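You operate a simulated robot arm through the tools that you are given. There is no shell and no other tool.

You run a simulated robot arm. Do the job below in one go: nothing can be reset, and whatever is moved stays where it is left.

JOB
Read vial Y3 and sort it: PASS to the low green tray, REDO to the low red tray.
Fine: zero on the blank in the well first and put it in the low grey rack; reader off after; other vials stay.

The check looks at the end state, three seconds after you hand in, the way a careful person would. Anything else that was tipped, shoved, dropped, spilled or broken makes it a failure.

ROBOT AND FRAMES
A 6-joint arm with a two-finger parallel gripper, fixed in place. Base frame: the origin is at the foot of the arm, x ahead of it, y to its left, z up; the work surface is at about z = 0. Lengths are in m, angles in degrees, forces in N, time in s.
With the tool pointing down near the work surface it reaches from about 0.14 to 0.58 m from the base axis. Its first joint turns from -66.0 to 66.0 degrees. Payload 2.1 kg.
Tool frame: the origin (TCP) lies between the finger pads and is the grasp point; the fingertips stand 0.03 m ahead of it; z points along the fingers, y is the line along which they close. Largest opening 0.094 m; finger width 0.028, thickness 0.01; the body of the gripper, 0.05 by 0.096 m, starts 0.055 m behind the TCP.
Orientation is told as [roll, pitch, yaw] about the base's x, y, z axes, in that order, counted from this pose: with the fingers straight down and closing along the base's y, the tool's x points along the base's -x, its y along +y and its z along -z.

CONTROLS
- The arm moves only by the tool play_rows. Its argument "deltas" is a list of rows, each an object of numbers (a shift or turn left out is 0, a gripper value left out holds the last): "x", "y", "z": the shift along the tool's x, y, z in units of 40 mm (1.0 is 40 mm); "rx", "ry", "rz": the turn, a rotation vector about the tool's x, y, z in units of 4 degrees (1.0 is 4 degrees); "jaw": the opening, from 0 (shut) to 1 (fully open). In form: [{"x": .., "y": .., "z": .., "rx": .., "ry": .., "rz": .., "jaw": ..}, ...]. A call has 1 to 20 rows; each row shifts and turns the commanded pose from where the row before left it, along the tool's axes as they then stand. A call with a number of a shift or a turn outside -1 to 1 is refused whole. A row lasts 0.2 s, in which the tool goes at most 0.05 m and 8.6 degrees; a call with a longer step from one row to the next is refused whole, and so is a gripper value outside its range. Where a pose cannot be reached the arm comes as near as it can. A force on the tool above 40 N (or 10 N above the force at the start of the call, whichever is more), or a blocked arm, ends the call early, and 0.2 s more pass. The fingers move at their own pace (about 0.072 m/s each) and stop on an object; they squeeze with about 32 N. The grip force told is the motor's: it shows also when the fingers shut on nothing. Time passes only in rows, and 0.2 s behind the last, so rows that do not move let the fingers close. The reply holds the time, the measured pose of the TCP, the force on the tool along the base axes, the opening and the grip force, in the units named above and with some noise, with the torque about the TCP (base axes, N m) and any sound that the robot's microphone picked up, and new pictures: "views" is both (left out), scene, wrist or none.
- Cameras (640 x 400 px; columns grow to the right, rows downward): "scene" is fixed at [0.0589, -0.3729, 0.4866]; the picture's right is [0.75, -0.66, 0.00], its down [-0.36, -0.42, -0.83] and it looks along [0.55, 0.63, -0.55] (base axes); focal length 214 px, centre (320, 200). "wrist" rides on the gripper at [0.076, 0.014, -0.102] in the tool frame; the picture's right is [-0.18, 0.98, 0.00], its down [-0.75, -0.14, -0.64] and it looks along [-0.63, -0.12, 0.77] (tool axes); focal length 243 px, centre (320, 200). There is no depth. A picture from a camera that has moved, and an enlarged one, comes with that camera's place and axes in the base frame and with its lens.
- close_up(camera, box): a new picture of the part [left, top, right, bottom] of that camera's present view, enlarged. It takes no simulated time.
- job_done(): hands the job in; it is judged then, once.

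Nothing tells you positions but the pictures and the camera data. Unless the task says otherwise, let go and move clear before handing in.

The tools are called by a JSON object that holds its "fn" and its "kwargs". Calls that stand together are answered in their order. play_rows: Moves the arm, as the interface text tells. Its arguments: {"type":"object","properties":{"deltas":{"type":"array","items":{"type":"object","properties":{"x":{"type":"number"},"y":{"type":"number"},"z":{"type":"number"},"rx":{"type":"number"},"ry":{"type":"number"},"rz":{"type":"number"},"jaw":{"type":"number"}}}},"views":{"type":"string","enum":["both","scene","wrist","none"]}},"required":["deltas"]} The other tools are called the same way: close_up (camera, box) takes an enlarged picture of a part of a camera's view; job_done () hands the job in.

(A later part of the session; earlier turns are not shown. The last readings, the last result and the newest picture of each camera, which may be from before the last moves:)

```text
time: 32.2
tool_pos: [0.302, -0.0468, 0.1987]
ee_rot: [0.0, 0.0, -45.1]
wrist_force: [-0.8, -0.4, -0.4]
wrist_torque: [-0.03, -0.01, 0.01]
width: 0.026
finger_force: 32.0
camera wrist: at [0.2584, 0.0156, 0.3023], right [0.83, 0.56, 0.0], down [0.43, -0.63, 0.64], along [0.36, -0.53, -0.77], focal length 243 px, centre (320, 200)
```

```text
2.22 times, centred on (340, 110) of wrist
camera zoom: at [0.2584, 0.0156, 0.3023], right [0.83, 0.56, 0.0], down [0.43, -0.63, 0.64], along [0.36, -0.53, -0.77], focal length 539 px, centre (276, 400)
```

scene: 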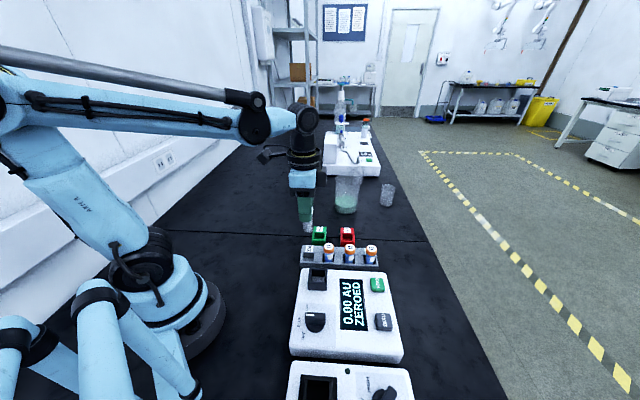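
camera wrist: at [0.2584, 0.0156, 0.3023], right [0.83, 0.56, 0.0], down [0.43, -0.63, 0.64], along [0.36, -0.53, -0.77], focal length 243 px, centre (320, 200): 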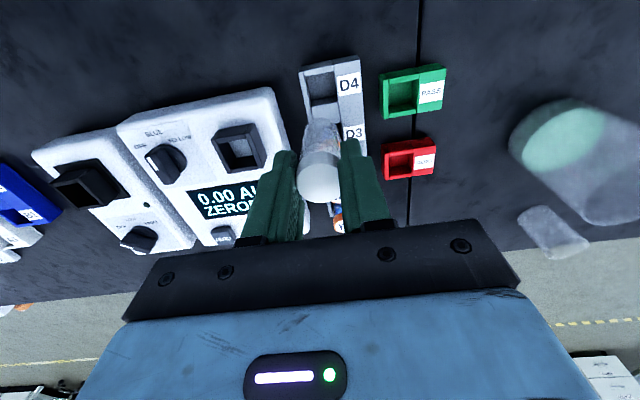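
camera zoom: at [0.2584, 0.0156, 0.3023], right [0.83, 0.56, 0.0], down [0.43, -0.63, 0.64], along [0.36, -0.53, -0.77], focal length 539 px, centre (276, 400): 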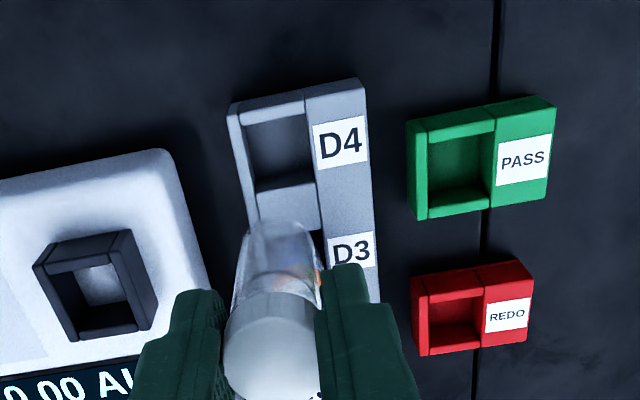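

The slot works out at (0.3015, -0.0466), so the vial is right above D4. I'll lower it in, slowing near the end.

{"fn": "play_rows", "kwargs": {"deltas": [{"z": 0.7}, {"z": 0.7}, {"z": 0.4}, {"z": 0.3}, {"z": 0.2}, {}], "views": "both"}}

{"fn": "close_up", "kwargs": {"camera": "scene", "box": [285, 195, 385, 305]}}

{"fn": "close_up", "kwargs": {"camera": "wrist", "box": [240, 20, 440, 200]}}

```text
time: 33.6
tool_pos: [0.3026, -0.0471, 0.1064]
ee_rot: [0.0, 0.0, -45.0]
wrist_force: [-0.2, 0.0, -0.5]
wrist_torque: [0.0, 0.01, -0.03]
width: 0.0259
finger_force: 32.0
camera wrist: at [0.2587, 0.0151, 0.21], right [0.83, 0.56, 0.0], down [0.43, -0.63, 0.64], along [0.36, -0.53, -0.77], focal length 243 px, centre (320, 200)
```

scene: 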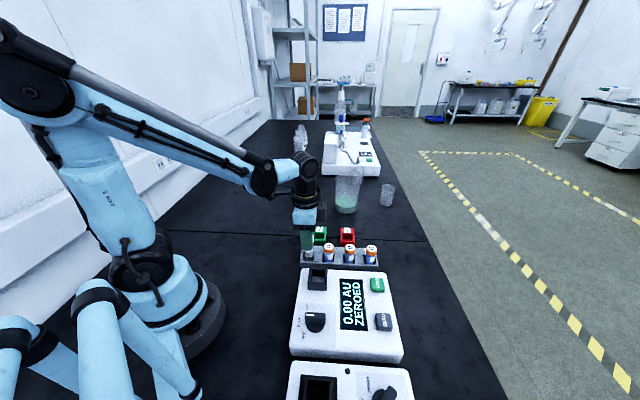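
wrist: 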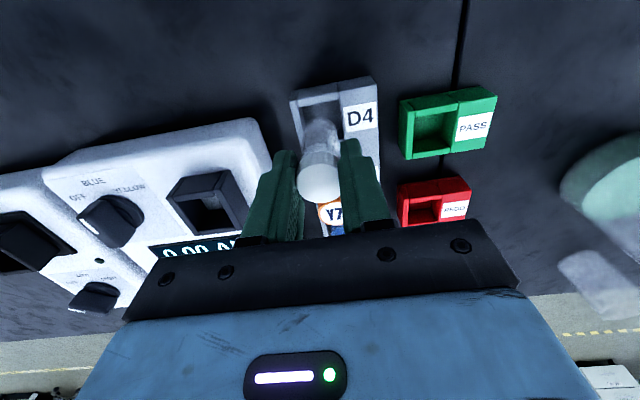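

```text
3.64 times, centred on (335, 250) of scene
camera zoom: at [0.0589, -0.3729, 0.4866], right [0.75, -0.66, 0.0], down [-0.36, -0.42, -0.83], along [0.55, 0.63, -0.55], focal length 780 px, centre (266, 18)
```

zoom: 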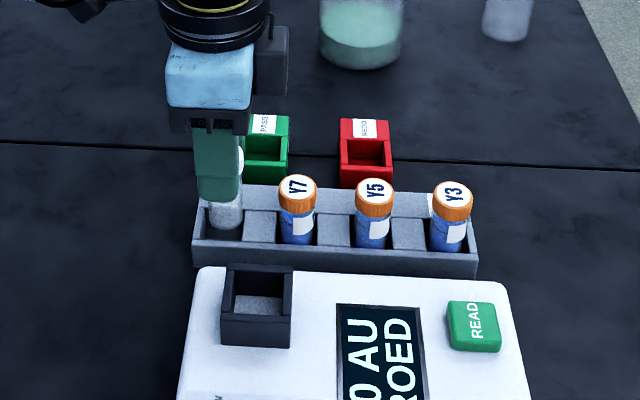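

```text
2.22 times, centred on (340, 110) of wrist
camera zoom: at [0.2587, 0.0151, 0.21], right [0.83, 0.56, 0.0], down [0.43, -0.63, 0.64], along [0.36, -0.53, -0.77], focal length 539 px, centre (276, 400)
```

zoom: 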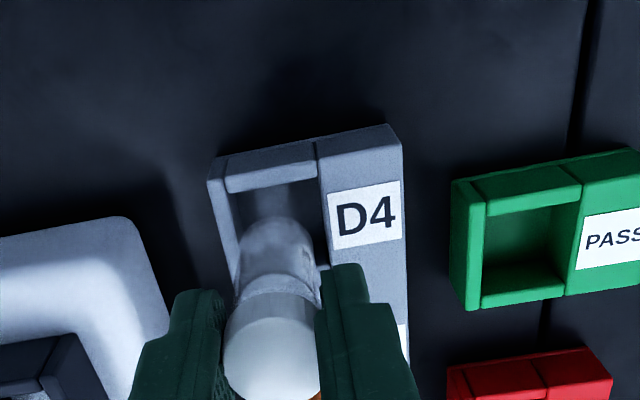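

The vial base is centred over the slot opening. I'll lower it in small steps.

{"fn": "play_rows", "kwargs": {"deltas": [{"z": 0.15}, {"z": 0.15}, {}], "views": "none"}}

{"fn": "play_rows", "kwargs": {"deltas": [{"z": 0.15}, {"z": 0.1}, {}], "views": "both"}}

{"fn": "close_up", "kwargs": {"camera": "scene", "box": [285, 195, 385, 305]}}

{"fn": "close_up", "kwargs": {"camera": "wrist", "box": [240, 20, 440, 200]}}

```text
time: 34.4
tool_pos: [0.3022, -0.0479, 0.0951]
ee_rot: [0.0, 0.1, -45.0]
wrist_force: [-2.2, 2.4, -1.6]
wrist_torque: [0.14, 0.13, -0.02]
width: 0.026
finger_force: 31.8
```

```text
time: 35.2
tool_pos: [0.3005, -0.0469, 0.0848]
ee_rot: [0.0, 0.0, -45.1]
wrist_force: [-3.4, 3.9, 0.9]
wrist_torque: [0.23, 0.25, -0.03]
width: 0.0258
finger_force: 32.1
camera wrist: at [0.2584, 0.0151, 0.1882], right [0.83, 0.56, 0.0], down [0.43, -0.63, 0.64], along [0.36, -0.53, -0.77], focal length 243 px, centre (320, 200)
```

scene: 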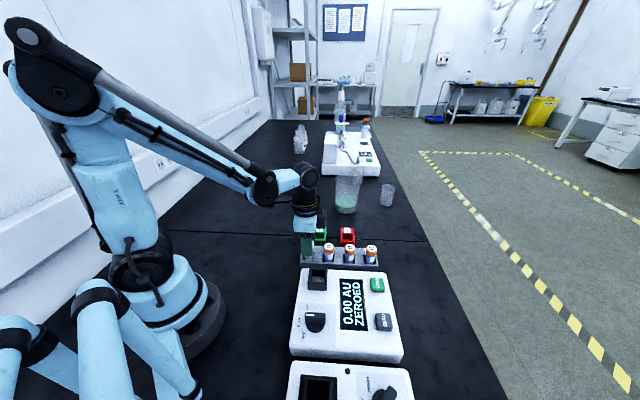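
wrist: 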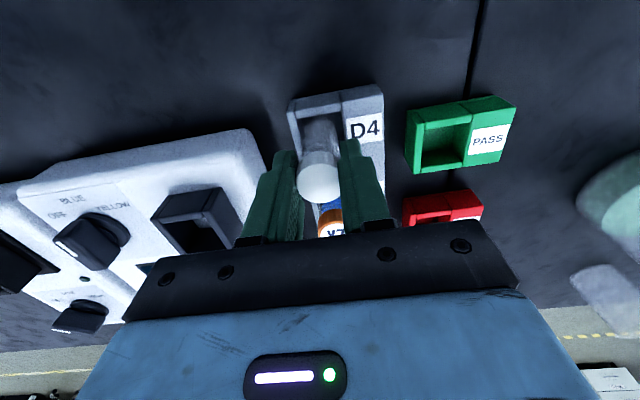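

```text
3.64 times, centred on (335, 250) of scene
camera zoom: at [0.0589, -0.3729, 0.4866], right [0.75, -0.66, 0.0], down [-0.36, -0.42, -0.83], along [0.55, 0.63, -0.55], focal length 780 px, centre (266, 18)
```

zoom: 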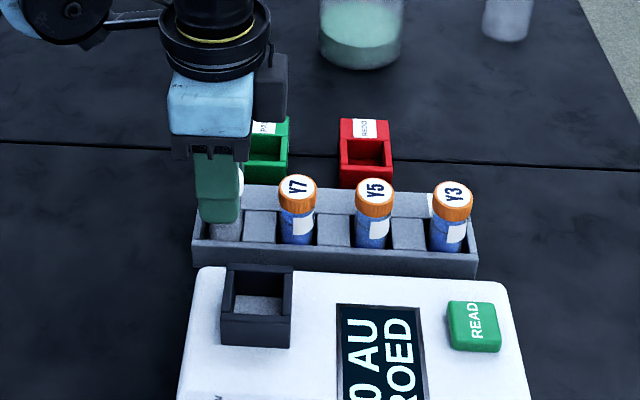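

```text
2.22 times, centred on (340, 110) of wrist
camera zoom: at [0.2584, 0.0151, 0.1882], right [0.83, 0.56, 0.0], down [0.43, -0.63, 0.64], along [0.36, -0.53, -0.77], focal length 539 px, centre (276, 400)
```

zoom: 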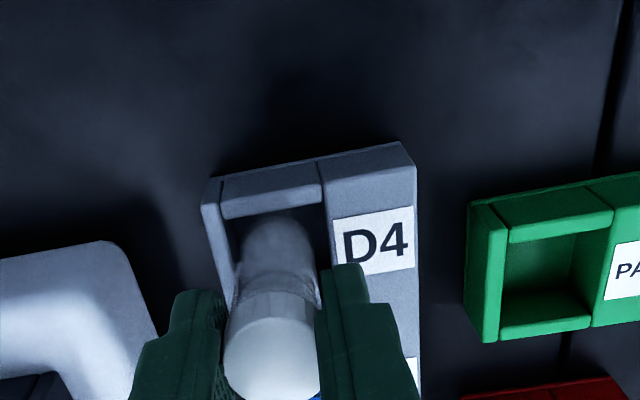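

There's a small side force, so the vial is rubbing the D3-side wall of the slot. I'll shift about 1.5 mm toward the free side and keep lowering.

{"fn": "play_rows", "kwargs": {"deltas": [{"x": 0.04}, {}, {"z": 0.05}, {}], "views": "none"}}

```text
time: 36.2
tool_pos: [0.3009, -0.0463, 0.0825]
ee_rot: [0.0, 0.0, -45.0]
wrist_force: [0.9, 1.0, -0.5]
wrist_torque: [0.0, -0.04, -0.02]
width: 0.0258
finger_force: 31.9
```

{"fn": "play_rows", "kwargs": {"deltas": [{"z": 0.07}, {"z": 0.07}, {}], "views": "none"}}

{"fn": "play_rows", "kwargs": {"deltas": [{"z": 0.04}, {"z": 0.03}, {}], "views": "both"}}

{"fn": "close_up", "kwargs": {"camera": "scene", "box": [285, 195, 385, 305]}}

```text
time: 37.0
tool_pos: [0.3013, -0.0459, 0.0774]
ee_rot: [0.0, 0.1, -44.9]
wrist_force: [0.1, 0.2, -1.1]
wrist_torque: [0.0, 0.04, 0.02]
width: 0.0261
finger_force: 31.9
```

```text
time: 37.8
tool_pos: [0.3015, -0.0466, 0.0747]
ee_rot: [0.0, 0.0, -45.0]
wrist_force: [-0.9, -0.8, 15.9]
wrist_torque: [-0.06, 0.09, -0.02]
width: 0.0259
finger_force: 32.2
camera wrist: at [0.2576, 0.0166, 0.178], right [0.83, 0.56, 0.0], down [0.43, -0.63, 0.64], along [0.36, -0.53, -0.77], focal length 243 px, centre (320, 200)
```

scene: 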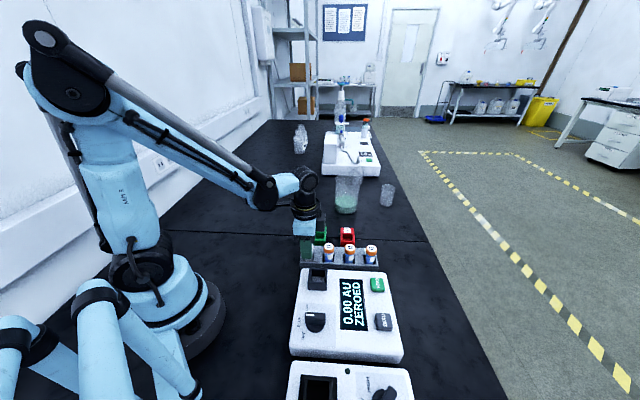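
wrist: 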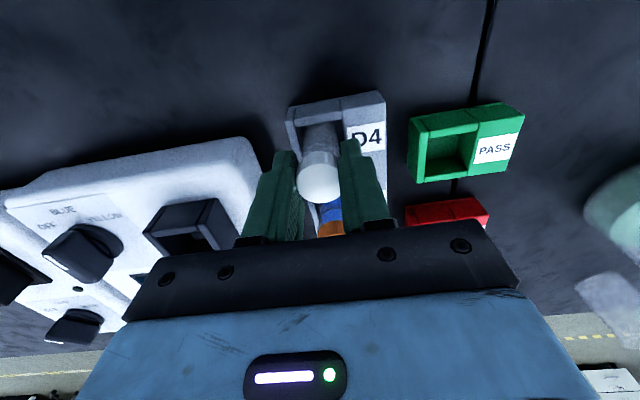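

```text
3.64 times, centred on (335, 250) of scene
camera zoom: at [0.0589, -0.3729, 0.4866], right [0.75, -0.66, 0.0], down [-0.36, -0.42, -0.83], along [0.55, 0.63, -0.55], focal length 780 px, centre (266, 18)
```

zoom: 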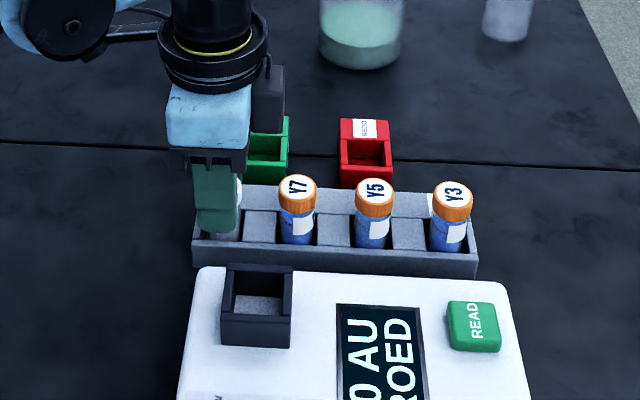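

The blank has bottomed out in D4 (16 N upward). I'll ease off slightly, open the jaws a little and lift straight up.

{"fn": "play_rows", "kwargs": {"deltas": [{"z": -0.02}, {"jaw": 0.46}, {}, {}], "views": "none"}}

{"fn": "play_rows", "kwargs": {"deltas": [{"z": -0.3}, {"z": -0.6}, {"z": -0.8}, {"z": -0.8}, {"z": -0.6}, {}], "views": "both"}}

{"fn": "close_up", "kwargs": {"camera": "scene", "box": [285, 195, 385, 305]}}

{"fn": "close_up", "kwargs": {"camera": "wrist", "box": [220, 20, 440, 200]}}

```text
time: 38.8
tool_pos: [0.3004, -0.0462, 0.0755]
ee_rot: [0.0, 0.0, -44.9]
wrist_force: [-1.2, 0.6, 0.4]
wrist_torque: [-0.01, 0.05, 0.02]
width: 0.043
finger_force: 0.0
```

```text
time: 40.2
tool_pos: [0.301, -0.0461, 0.1996]
ee_rot: [0.0, 0.0, -44.9]
wrist_force: [-1.0, 0.3, 0.7]
wrist_torque: [0.02, -0.01, 0.0]
width: 0.0433
finger_force: 0.1
camera wrist: at [0.2579, 0.0163, 0.3029], right [0.83, 0.56, 0.0], down [0.43, -0.63, 0.64], along [0.36, -0.53, -0.77], focal length 243 px, centre (320, 200)
```

scene: 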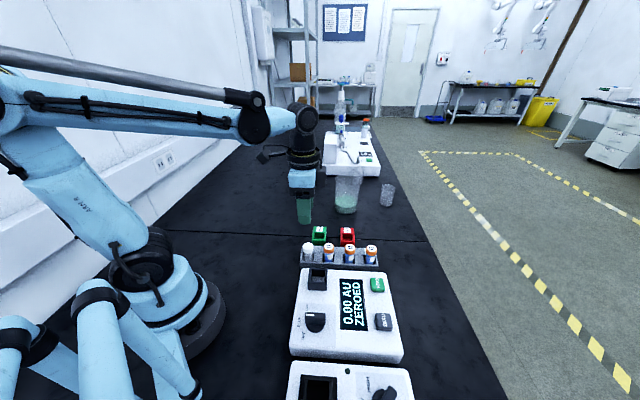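
wrist: 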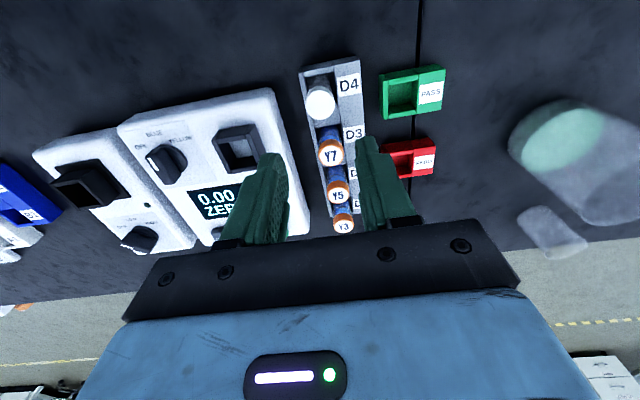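

```text
3.64 times, centred on (335, 250) of scene
camera zoom: at [0.0589, -0.3729, 0.4866], right [0.75, -0.66, 0.0], down [-0.36, -0.42, -0.83], along [0.55, 0.63, -0.55], focal length 780 px, centre (266, 18)
```

zoom: 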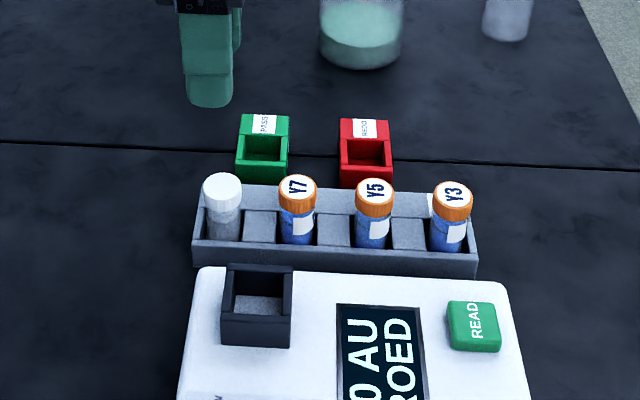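

```text
2.22 times, centred on (330, 110) of wrist
camera zoom: at [0.2579, 0.0163, 0.3029], right [0.83, 0.56, 0.0], down [0.43, -0.63, 0.64], along [0.36, -0.53, -0.77], focal length 539 px, centre (298, 400)
```

zoom: 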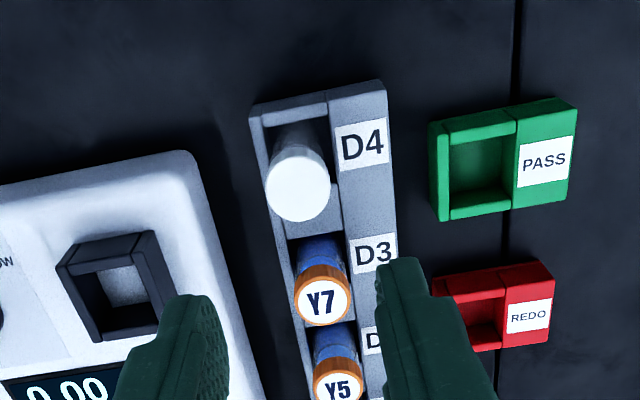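

The blank stands properly in D4. Next is Y3 at about (0.419, -0.163), so I'll move above it and look.

{"fn": "play_rows", "kwargs": {"deltas": [{"x": -0.83, "jaw": 0.5}, {"x": -0.83}, {"x": -0.83}, {"x": -0.83}, {"x": -0.83}, {"z": 0.6}, {"z": 0.6}, {}], "views": "both"}}

{"fn": "close_up", "kwargs": {"camera": "scene", "box": [310, 195, 410, 305]}}

{"fn": "close_up", "kwargs": {"camera": "wrist", "box": [220, 50, 440, 230]}}

```text
time: 42.0
tool_pos: [0.4193, -0.1638, 0.1515]
ee_rot: [0.0, 0.0, -45.0]
wrist_force: [-0.4, -0.2, -0.5]
wrist_torque: [0.01, -0.01, 0.02]
width: 0.0469
finger_force: 0.1
camera wrist: at [0.3752, -0.1013, 0.2548], right [0.83, 0.56, 0.0], down [0.43, -0.63, 0.64], along [0.36, -0.53, -0.77], focal length 243 px, centre (320, 200)
```

scene: 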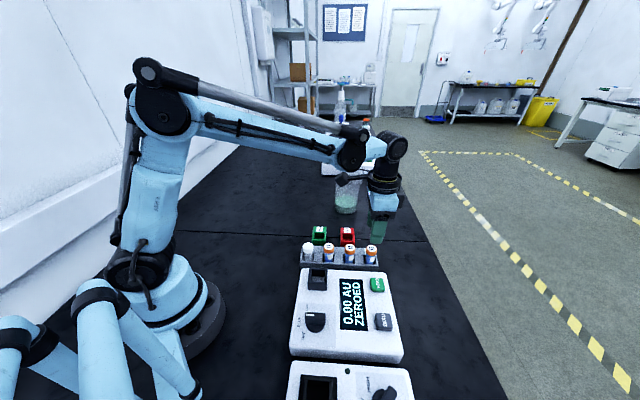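
wrist: 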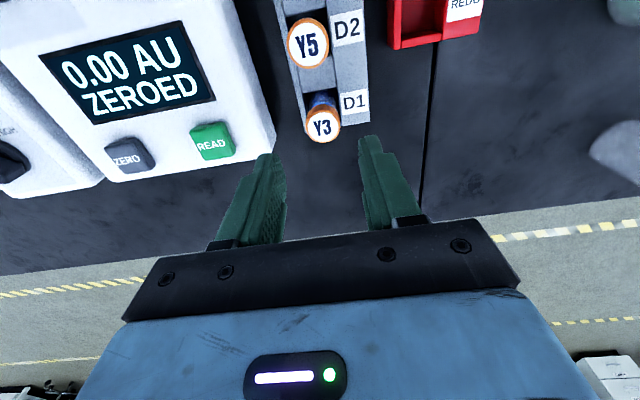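

```text
3.64 times, centred on (360, 250) of scene
camera zoom: at [0.0589, -0.3729, 0.4866], right [0.75, -0.66, 0.0], down [-0.36, -0.42, -0.83], along [0.55, 0.63, -0.55], focal length 780 px, centre (174, 18)
```

zoom: 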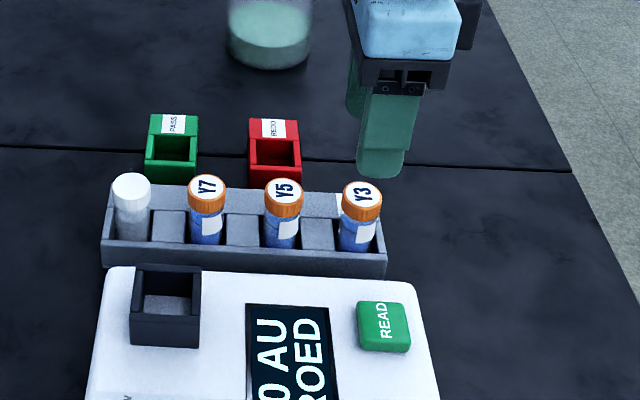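

```text
2.22 times, centred on (330, 140) of wrist
camera zoom: at [0.3752, -0.1013, 0.2548], right [0.83, 0.56, 0.0], down [0.43, -0.63, 0.64], along [0.36, -0.53, -0.77], focal length 539 px, centre (298, 333)
```

zoom: 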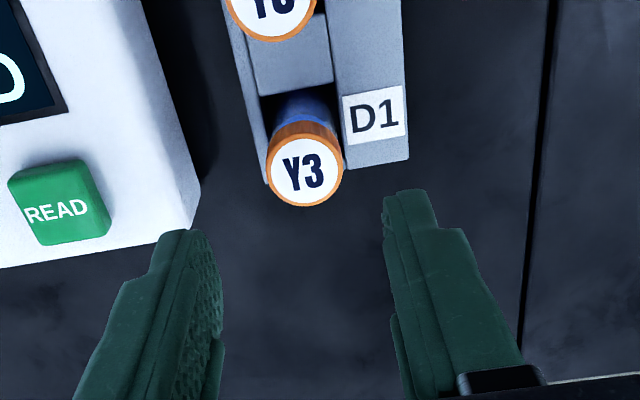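

Y3 is centred between the fingers to within about 1.5 mm. I'll correct that and descend around its cap.

{"fn": "play_rows", "kwargs": {"deltas": [{"x": -0.02, "y": 0.025, "z": 0.5}, {"z": 0.5}, {"z": 0.4}, {}], "views": "both"}}

{"fn": "close_up", "kwargs": {"camera": "scene", "box": [310, 195, 410, 305]}}

{"fn": "close_up", "kwargs": {"camera": "wrist", "box": [220, 50, 440, 230]}}

```text
time: 43.0
tool_pos: [0.4178, -0.1637, 0.0959]
ee_rot: [0.0, 0.0, -45.1]
wrist_force: [0.4, -0.4, -0.4]
wrist_torque: [0.01, 0.0, 0.0]
width: 0.0472
finger_force: 0.0
camera wrist: at [0.376, -0.101, 0.1986], right [0.83, 0.56, 0.0], down [0.43, -0.63, 0.64], along [0.36, -0.53, -0.77], focal length 243 px, centre (320, 200)
```

scene: 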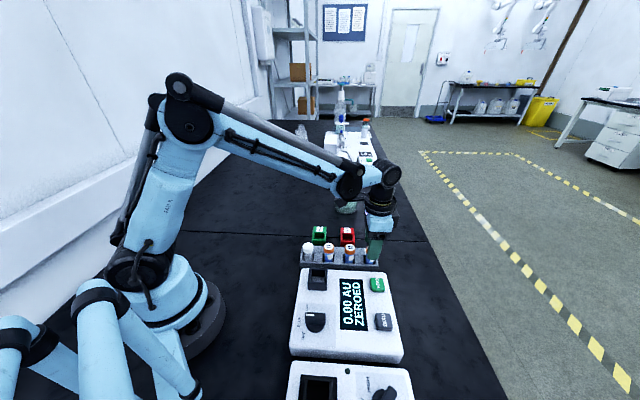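
wrist: 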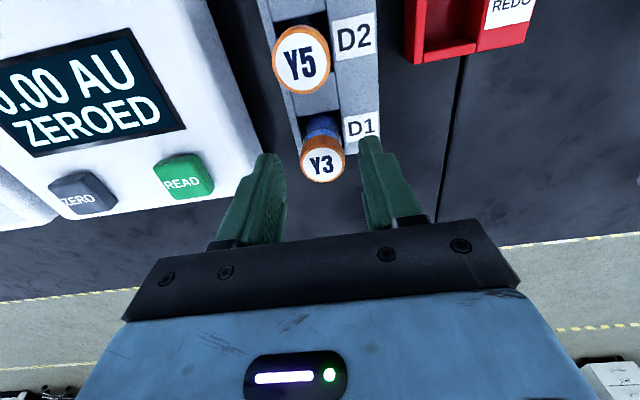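

```text
3.64 times, centred on (360, 250) of scene
camera zoom: at [0.0589, -0.3729, 0.4866], right [0.75, -0.66, 0.0], down [-0.36, -0.42, -0.83], along [0.55, 0.63, -0.55], focal length 780 px, centre (174, 18)
```

zoom: 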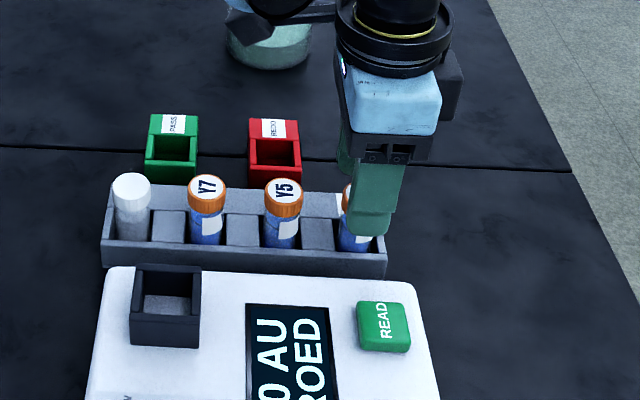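

```text
2.22 times, centred on (330, 140) of wrist
camera zoom: at [0.376, -0.101, 0.1986], right [0.83, 0.56, 0.0], down [0.43, -0.63, 0.64], along [0.36, -0.53, -0.77], focal length 539 px, centre (298, 333)
```

zoom: 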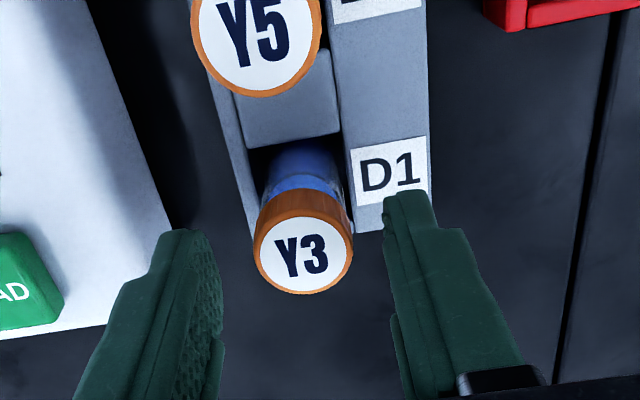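

Alignment holds. I'll go the last 2 cm down and grip Y3's cap.

{"fn": "play_rows", "kwargs": {"deltas": [{"x": -0.02, "z": 0.3}, {"z": 0.2}, {}], "views": "none"}}

{"fn": "play_rows", "kwargs": {"deltas": [{"jaw": 0}, {}, {}, {}], "views": "both"}}

{"fn": "close_up", "kwargs": {"camera": "wrist", "box": [220, 50, 440, 230]}}

```text
time: 43.8
tool_pos: [0.4207, -0.1647, 0.0758]
ee_rot: [-0.1, 0.0, -45.0]
wrist_force: [-0.2, 0.0, -0.3]
wrist_torque: [0.02, -0.03, 0.02]
width: 0.0469
finger_force: 0.0
```

```text
time: 44.8
tool_pos: [0.4195, -0.1631, 0.0761]
ee_rot: [0.0, 0.0, -45.1]
wrist_force: [-0.3, 0.0, 0.2]
wrist_torque: [-0.01, -0.04, 0.02]
width: 0.0261
finger_force: 32.2
camera wrist: at [0.3768, -0.1014, 0.1788], right [0.83, 0.56, 0.0], down [0.43, -0.63, 0.64], along [0.36, -0.53, -0.77], focal length 243 px, centre (320, 200)
```

scene: 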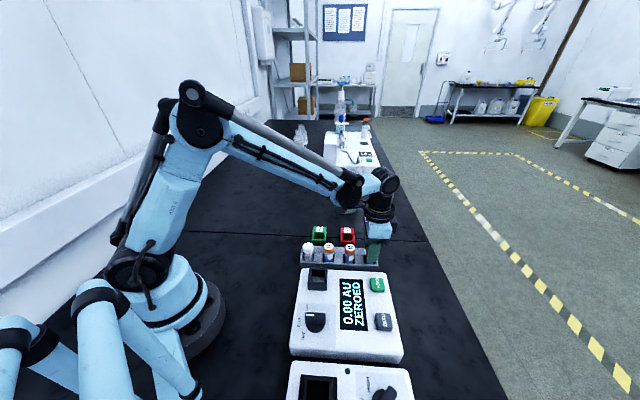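
wrist: 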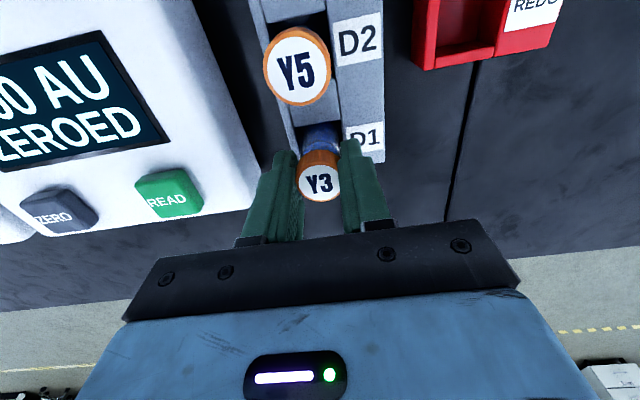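

```text
2.22 times, centred on (330, 140) of wrist
camera zoom: at [0.3768, -0.1014, 0.1788], right [0.83, 0.56, 0.0], down [0.43, -0.63, 0.64], along [0.36, -0.53, -0.77], focal length 539 px, centre (298, 333)
```

zoom: 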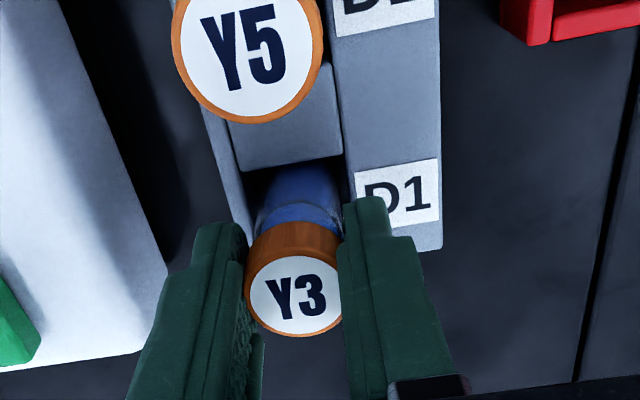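

Y3 is gripped. I'll lift it clear and carry it high over to the reader's well.

{"fn": "play_rows", "kwargs": {"deltas": [{"z": -0.2}, {"z": -0.4}, {"z": -0.7}, {"z": -0.8}, {"z": -0.8}, {"z": -0.4}, {"x": 0.67, "y": -0.4735}, {"x": 0.67, "y": -0.4735}, {"x": 0.67, "y": -0.4735}, {"x": 0.67, "y": -0.4735}, {"x": 0.67, "y": -0.4735}, {}], "views": "both"}}

{"fn": "close_up", "kwargs": {"camera": "scene", "box": [285, 195, 385, 305]}}

{"fn": "close_up", "kwargs": {"camera": "wrist", "box": [220, 20, 440, 200]}}

```text
time: 47.4
tool_pos: [0.2586, -0.1364, 0.208]
ee_rot: [0.0, 0.1, -45.1]
wrist_force: [-0.4, 0.4, 0.4]
wrist_torque: [0.0, -0.03, -0.01]
width: 0.0259
finger_force: 31.9
camera wrist: at [0.2145, -0.0735, 0.3113], right [0.83, 0.56, 0.0], down [0.43, -0.63, 0.64], along [0.36, -0.53, -0.77], focal length 243 px, centre (320, 200)
```

scene: 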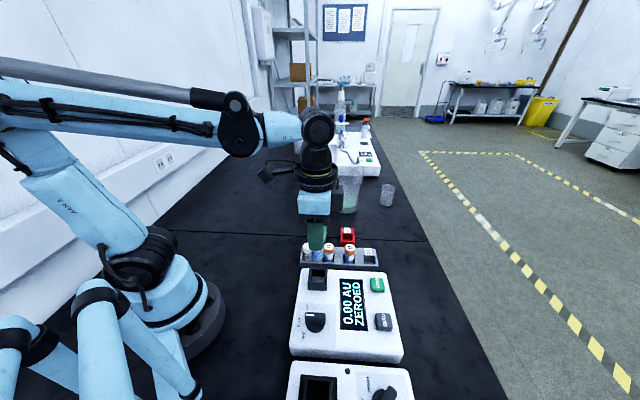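
wrist: 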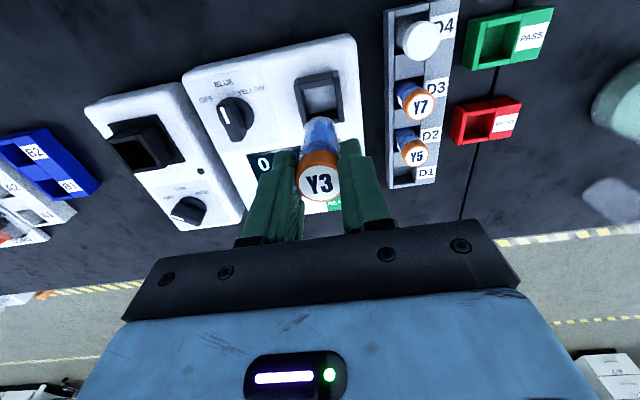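

```text
3.64 times, centred on (335, 250) of scene
camera zoom: at [0.0589, -0.3729, 0.4866], right [0.75, -0.66, 0.0], down [-0.36, -0.42, -0.83], along [0.55, 0.63, -0.55], focal length 780 px, centre (266, 18)
```

zoom: 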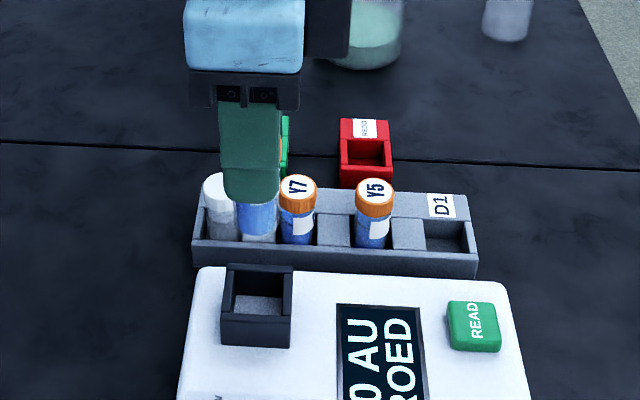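

```text
2.22 times, centred on (330, 110) of wrist
camera zoom: at [0.2145, -0.0735, 0.3113], right [0.83, 0.56, 0.0], down [0.43, -0.63, 0.64], along [0.36, -0.53, -0.77], focal length 539 px, centre (298, 400)
```

zoom: 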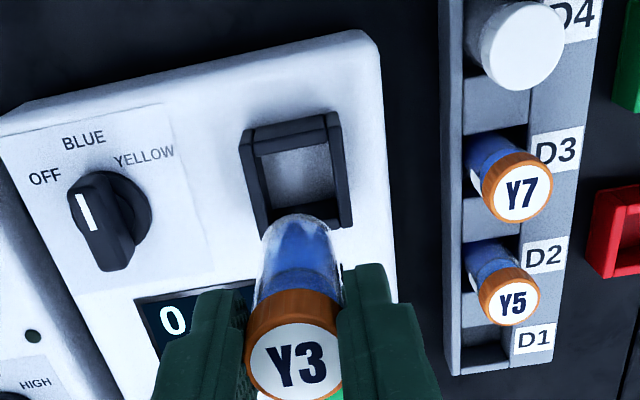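

Y3 hangs right above the empty well. I'll lower it to just above the rim and check.

{"fn": "play_rows", "kwargs": {"deltas": [{"z": 0.5}, {"z": 0.5}, {"z": 0.3}, {"z": 0.1}, {}], "views": "both"}}

{"fn": "close_up", "kwargs": {"camera": "scene", "box": [285, 215, 365, 305]}}

{"fn": "close_up", "kwargs": {"camera": "wrist", "box": [220, 40, 440, 220]}}

```text
time: 48.6
tool_pos: [0.2579, -0.1365, 0.1506]
ee_rot: [0.0, 0.0, -45.0]
wrist_force: [-0.2, 0.0, 0.0]
wrist_torque: [0.02, 0.01, 0.0]
width: 0.0258
finger_force: 32.0
camera wrist: at [0.215, -0.0734, 0.2544], right [0.83, 0.56, 0.0], down [0.43, -0.63, 0.64], along [0.36, -0.53, -0.77], focal length 243 px, centre (320, 200)
```

scene: 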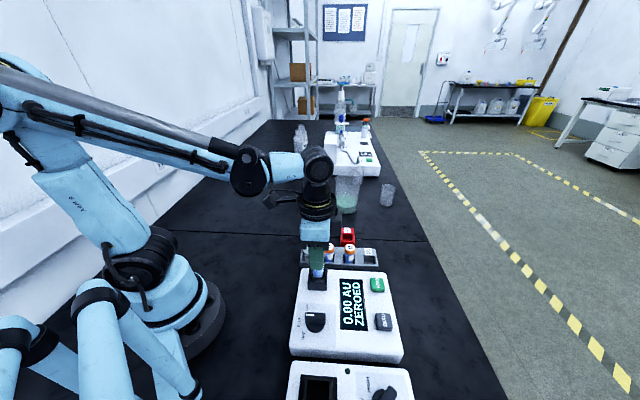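
wrist: 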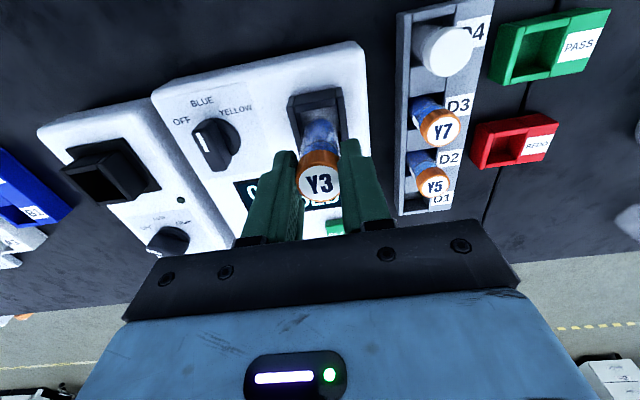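

```text
4.44 times, centred on (325, 260) of scene
camera zoom: at [0.0589, -0.3729, 0.4866], right [0.75, -0.66, 0.0], down [-0.36, -0.42, -0.83], along [0.55, 0.63, -0.55], focal length 953 px, centre (298, -67)
```

zoom: 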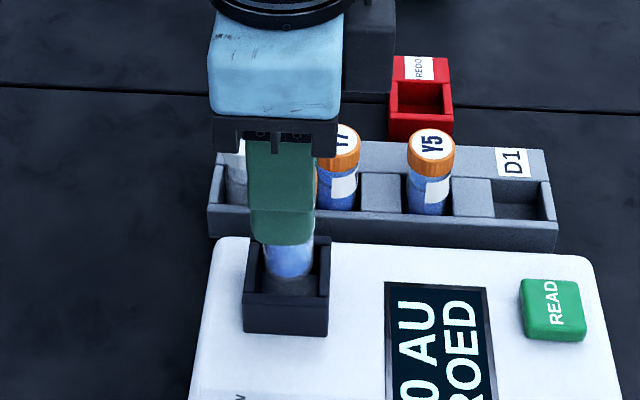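

```text
2.22 times, centred on (330, 130) of wrist
camera zoom: at [0.215, -0.0734, 0.2544], right [0.83, 0.56, 0.0], down [0.43, -0.63, 0.64], along [0.36, -0.53, -0.77], focal length 539 px, centre (298, 356)
```

zoom: 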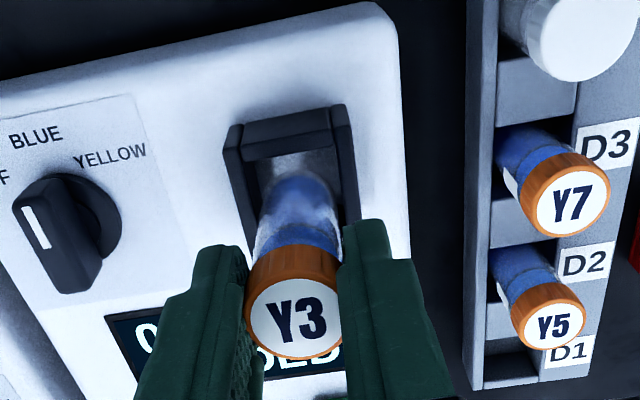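

The base is centred in the opening. I'll lower step by step and watch the forces.

{"fn": "play_rows", "kwargs": {"deltas": [{"z": 0.15}, {"z": 0.15}, {}], "views": "none"}}

{"fn": "play_rows", "kwargs": {"deltas": [{"z": 0.15}, {"z": 0.1}, {}], "views": "none"}}

```text
time: 49.4
tool_pos: [0.2586, -0.1366, 0.1389]
ee_rot: [0.0, 0.0, -44.9]
wrist_force: [0.1, 0.9, -0.2]
wrist_torque: [0.01, -0.02, 0.0]
width: 0.0259
finger_force: 32.1
```

```text
time: 50.2
tool_pos: [0.2581, -0.1364, 0.1286]
ee_rot: [0.0, -0.1, -45.0]
wrist_force: [0.5, -0.2, -0.1]
wrist_torque: [0.01, 0.0, -0.02]
width: 0.026
finger_force: 31.5
```

{"fn": "play_rows", "kwargs": {"deltas": [{"z": 0.08}, {"z": 0.05}, {}], "views": "none"}}

{"fn": "play_rows", "kwargs": {"deltas": [{"z": 0.03}, {"z": 0.02}, {}], "views": "both"}}

{"fn": "close_up", "kwargs": {"camera": "scene", "box": [285, 215, 365, 305]}}

```text
time: 51.0
tool_pos: [0.2571, -0.1359, 0.1245]
ee_rot: [0.1, 0.0, -45.1]
wrist_force: [0.0, -0.2, 0.3]
wrist_torque: [-0.03, 0.0, -0.01]
width: 0.026
finger_force: 31.9
```

```text
time: 51.8
tool_pos: [0.2585, -0.1357, 0.1218]
ee_rot: [0.0, 0.1, -45.0]
wrist_force: [-0.5, -0.1, -0.6]
wrist_torque: [0.0, 0.03, 0.01]
width: 0.0262
finger_force: 32.1
camera wrist: at [0.2152, -0.0731, 0.2255], right [0.83, 0.56, 0.0], down [0.43, -0.63, 0.64], along [0.36, -0.53, -0.77], focal length 243 px, centre (320, 200)
```

scene: 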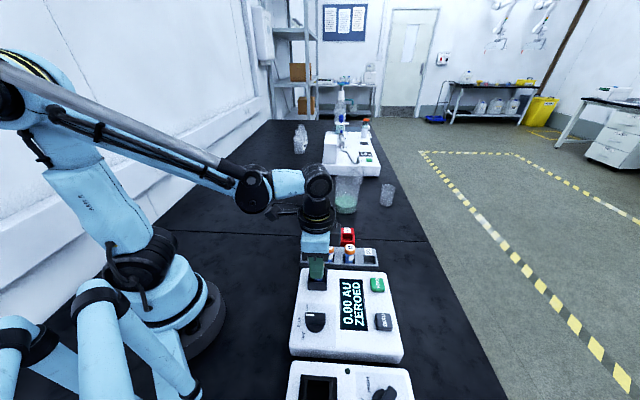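
wrist: 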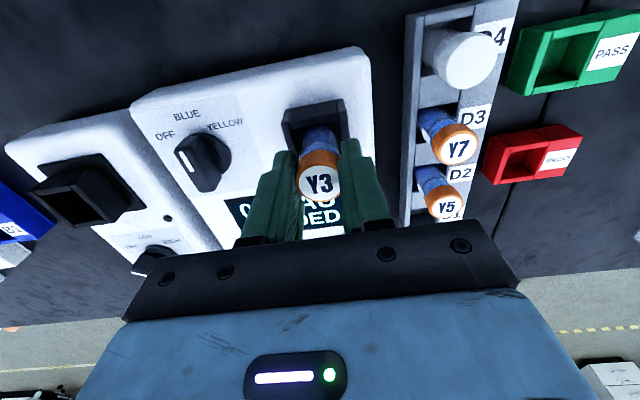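

```text
4.44 times, centred on (325, 260) of scene
camera zoom: at [0.0589, -0.3729, 0.4866], right [0.75, -0.66, 0.0], down [-0.36, -0.42, -0.83], along [0.55, 0.63, -0.55], focal length 953 px, centre (298, -67)
```

zoom: 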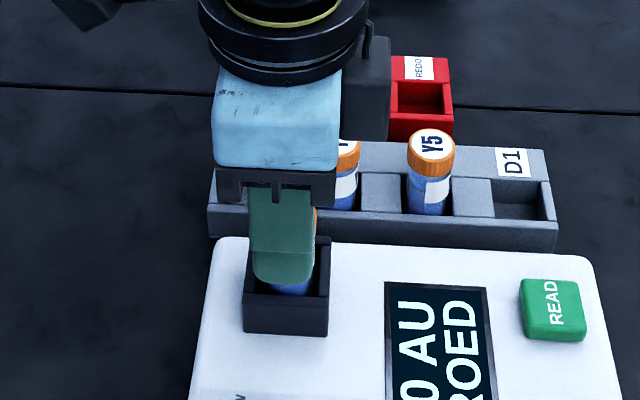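

Nearly at the floor of the well. I'll go on in half-millimetre steps until there's contact.

{"fn": "play_rows", "kwargs": {"deltas": [{"z": 0.015}, {}], "views": "none"}}

{"fn": "play_rows", "kwargs": {"deltas": [{"z": 0.015}, {}], "views": "none"}}

```text
time: 52.4
tool_pos: [0.2584, -0.1368, 0.1217]
ee_rot: [0.0, 0.1, -45.0]
wrist_force: [0.1, 0.6, 0.3]
wrist_torque: [-0.02, 0.04, 0.03]
width: 0.0261
finger_force: 31.6
```

```text
time: 53.0
tool_pos: [0.2589, -0.135, 0.1209]
ee_rot: [0.0, -0.1, -45.0]
wrist_force: [0.4, 0.5, -0.3]
wrist_torque: [-0.03, -0.01, -0.01]
width: 0.0262
finger_force: 32.2
```

{"fn": "play_rows", "kwargs": {"deltas": [{"z": 0.015}, {}], "views": "none"}}

{"fn": "play_rows", "kwargs": {"deltas": [{"z": 0.015}, {}], "views": "none"}}

```text
time: 53.6
tool_pos: [0.259, -0.1366, 0.1214]
ee_rot: [0.1, 0.0, -45.1]
wrist_force: [-0.8, 0.9, 18.2]
wrist_torque: [-0.01, 0.1, 0.01]
width: 0.0261
finger_force: 31.6
```

```text
time: 54.2
tool_pos: [0.259, -0.1354, 0.1205]
ee_rot: [0.0, 0.0, -45.1]
wrist_force: [-2.9, -0.5, 34.8]
wrist_torque: [-0.15, 0.13, -0.01]
width: 0.026
finger_force: 32.6
```

Y3 is seated in the well. I'll ease off, release and rise.

{"fn": "play_rows", "kwargs": {"deltas": [{"z": -0.035}, {"jaw": 0.5}, {}, {}], "views": "none"}}

{"fn": "play_rows", "kwargs": {"deltas": [{"z": -0.3}, {"z": -0.6}, {"z": -0.8}, {"z": -0.5}, {}], "views": "both"}}

{"fn": "close_up", "kwargs": {"camera": "scene", "box": [285, 215, 405, 335]}}

```text
time: 55.2
tool_pos: [0.2587, -0.1355, 0.1218]
ee_rot: [0.0, 0.1, -45.0]
wrist_force: [-0.1, 0.7, -0.2]
wrist_torque: [0.02, 0.01, -0.01]
width: 0.0471
finger_force: 0.0
```

```text
time: 56.4
tool_pos: [0.2586, -0.1353, 0.2096]
ee_rot: [0.0, 0.0, -44.9]
wrist_force: [-0.7, 0.3, 0.1]
wrist_torque: [-0.01, 0.04, -0.01]
width: 0.047
finger_force: 0.2
camera wrist: at [0.2147, -0.0737, 0.3127], right [0.83, 0.56, 0.0], down [0.43, -0.63, 0.64], along [0.36, -0.53, -0.77], focal length 243 px, centre (320, 200)
```

scene: 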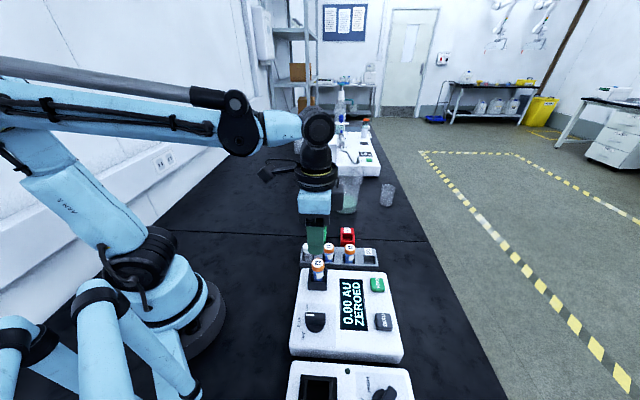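
wrist: 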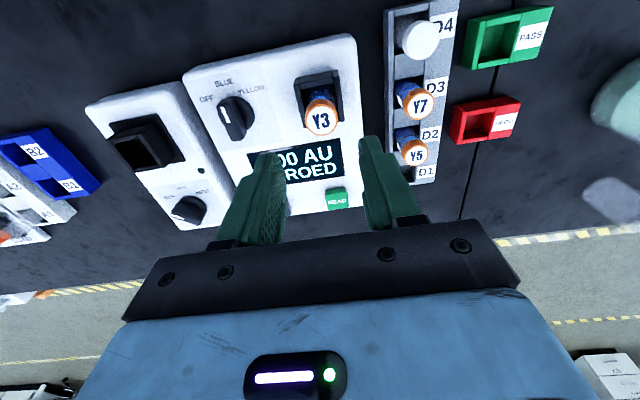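

```text
3.33 times, centred on (345, 275) of scene
camera zoom: at [0.0589, -0.3729, 0.4866], right [0.75, -0.66, 0.0], down [-0.36, -0.42, -0.83], along [0.55, 0.63, -0.55], focal length 715 px, centre (237, -50)
```

zoom: 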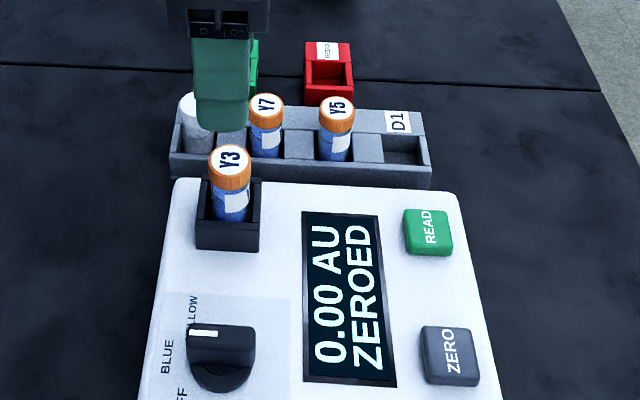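

Y3 stands in the well. I'll move over READ with the jaws shut and press it.

{"fn": "play_rows", "kwargs": {"deltas": [{"x": -0.848, "y": -0.018, "jaw": 0}, {"x": -0.848, "y": -0.018}, {"x": -0.848, "y": -0.018}, {"x": -0.848, "y": -0.018}, {"z": 0.7}, {"z": 0.7}, {"z": 0.4}, {}], "views": "both"}}

{"fn": "close_up", "kwargs": {"camera": "wrist", "box": [220, 40, 440, 220]}}

```text
time: 58.2
tool_pos: [0.353, -0.2335, 0.1394]
ee_rot: [0.0, 0.0, -45.0]
wrist_force: [-0.3, 0.0, -1.6]
wrist_torque: [0.03, 0.03, 0.05]
width: 0.0
finger_force: 31.9
camera wrist: at [0.3086, -0.1713, 0.2406], right [0.83, 0.56, 0.0], down [0.43, -0.63, 0.64], along [0.36, -0.53, -0.77], focal length 243 px, centre (320, 200)
```

scene: 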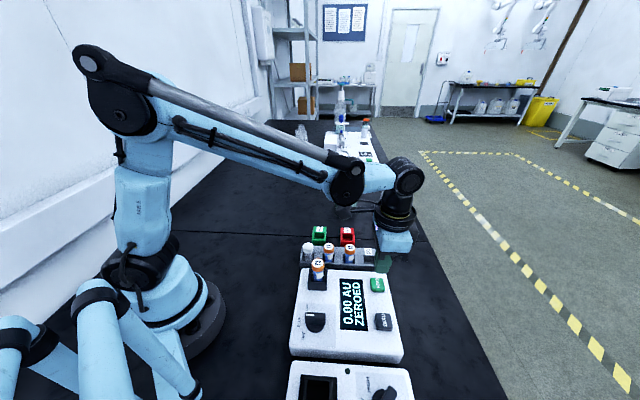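
wrist: 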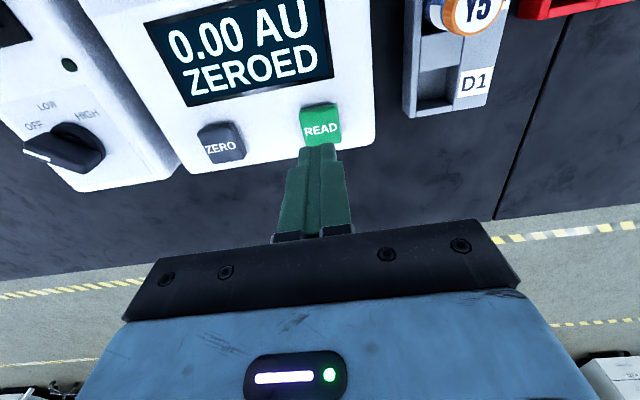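

```text
2.22 times, centred on (330, 130) of wrist
camera zoom: at [0.3086, -0.1713, 0.2406], right [0.83, 0.56, 0.0], down [0.43, -0.63, 0.64], along [0.36, -0.53, -0.77], focal length 539 px, centre (298, 356)
```

zoom: 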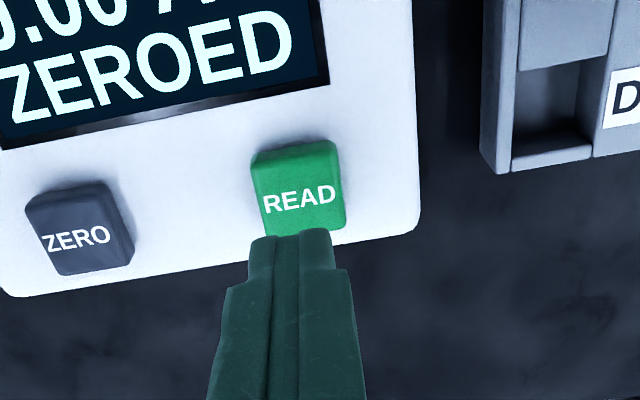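

The fingertips line up with READ. I'll press it the same way as ZERO.

{"fn": "play_rows", "kwargs": {"deltas": [{"x": -0.02, "z": 0.5}, {"z": 0.4}, {"z": 0.2}, {"z": 0.05}, {}], "views": "none"}}

{"fn": "play_rows", "kwargs": {"deltas": [{"z": 0.04}, {"z": 0.03}, {}], "views": "none"}}

```text
time: 59.4
tool_pos: [0.3516, -0.2348, 0.0911]
ee_rot: [0.0, 0.0, -45.1]
wrist_force: [-1.6, 0.9, 0.7]
wrist_torque: [-0.02, 0.01, -0.03]
width: 0.0
finger_force: 32.1
```

```text
time: 60.2
tool_pos: [0.3525, -0.2352, 0.0897]
ee_rot: [-0.1, 0.0, -45.0]
wrist_force: [-0.6, 0.8, 1.2]
wrist_torque: [0.04, 0.0, -0.01]
width: 0.0002
finger_force: 32.0
heard: click
```

A click was heard. I'll lift off and read the display.

{"fn": "play_rows", "kwargs": {"deltas": [{"z": -0.3}, {"z": -0.7}, {"z": -0.8}, {"z": -0.8}, {"z": -0.4}, {}], "views": "both"}}

{"fn": "close_up", "kwargs": {"camera": "scene", "box": [285, 235, 405, 355]}}

{"fn": "close_up", "kwargs": {"camera": "wrist", "box": [100, 0, 400, 200]}}

```text
time: 61.6
tool_pos: [0.3535, -0.2348, 0.2091]
ee_rot: [-0.1, 0.0, -44.9]
wrist_force: [-0.3, 0.2, 0.6]
wrist_torque: [-0.02, 0.01, -0.02]
width: 0.0001
finger_force: 32.1
camera wrist: at [0.3095, -0.1718, 0.3116], right [0.83, 0.56, 0.0], down [0.43, -0.63, 0.64], along [0.36, -0.53, -0.77], focal length 243 px, centre (320, 200)
```

scene: 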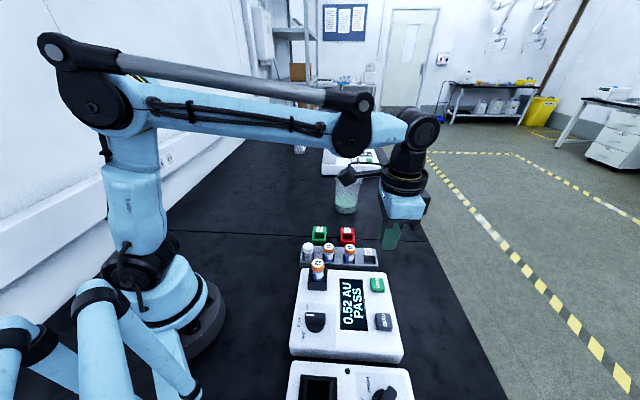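
wrist: 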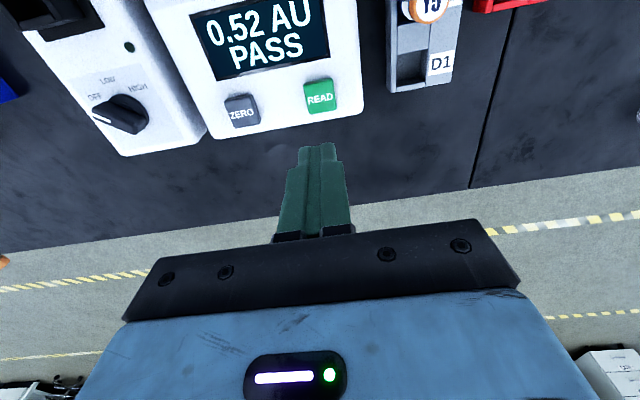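

```text
3.33 times, centred on (345, 295) of scene
camera zoom: at [0.0589, -0.3729, 0.4866], right [0.75, -0.66, 0.0], down [-0.36, -0.42, -0.83], along [0.55, 0.63, -0.55], focal length 715 px, centre (237, -117)
```

zoom: 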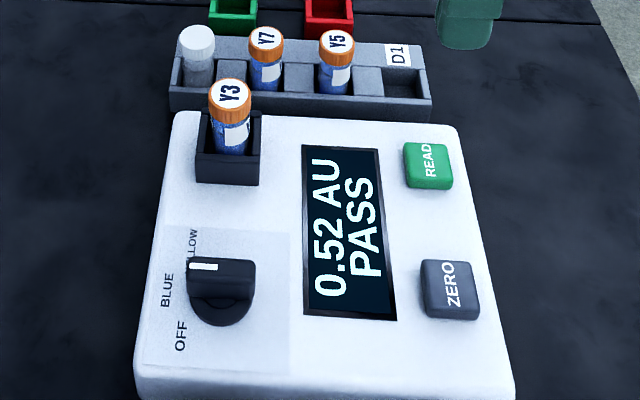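

```text
2.00 times, centred on (250, 100) of wrist
camera zoom: at [0.3095, -0.1718, 0.3116], right [0.83, 0.56, 0.0], down [0.43, -0.63, 0.64], along [0.36, -0.53, -0.77], focal length 485 px, centre (460, 400)
```

zoom: 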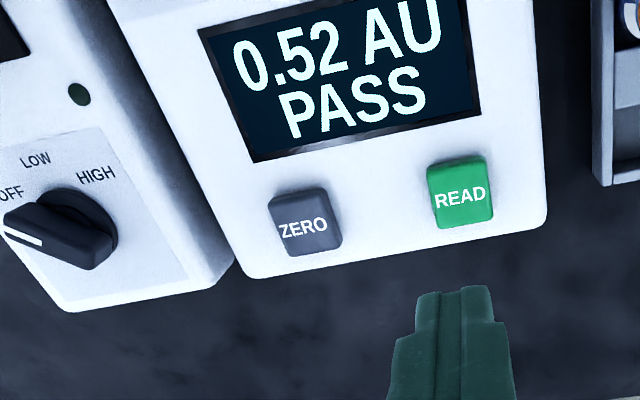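

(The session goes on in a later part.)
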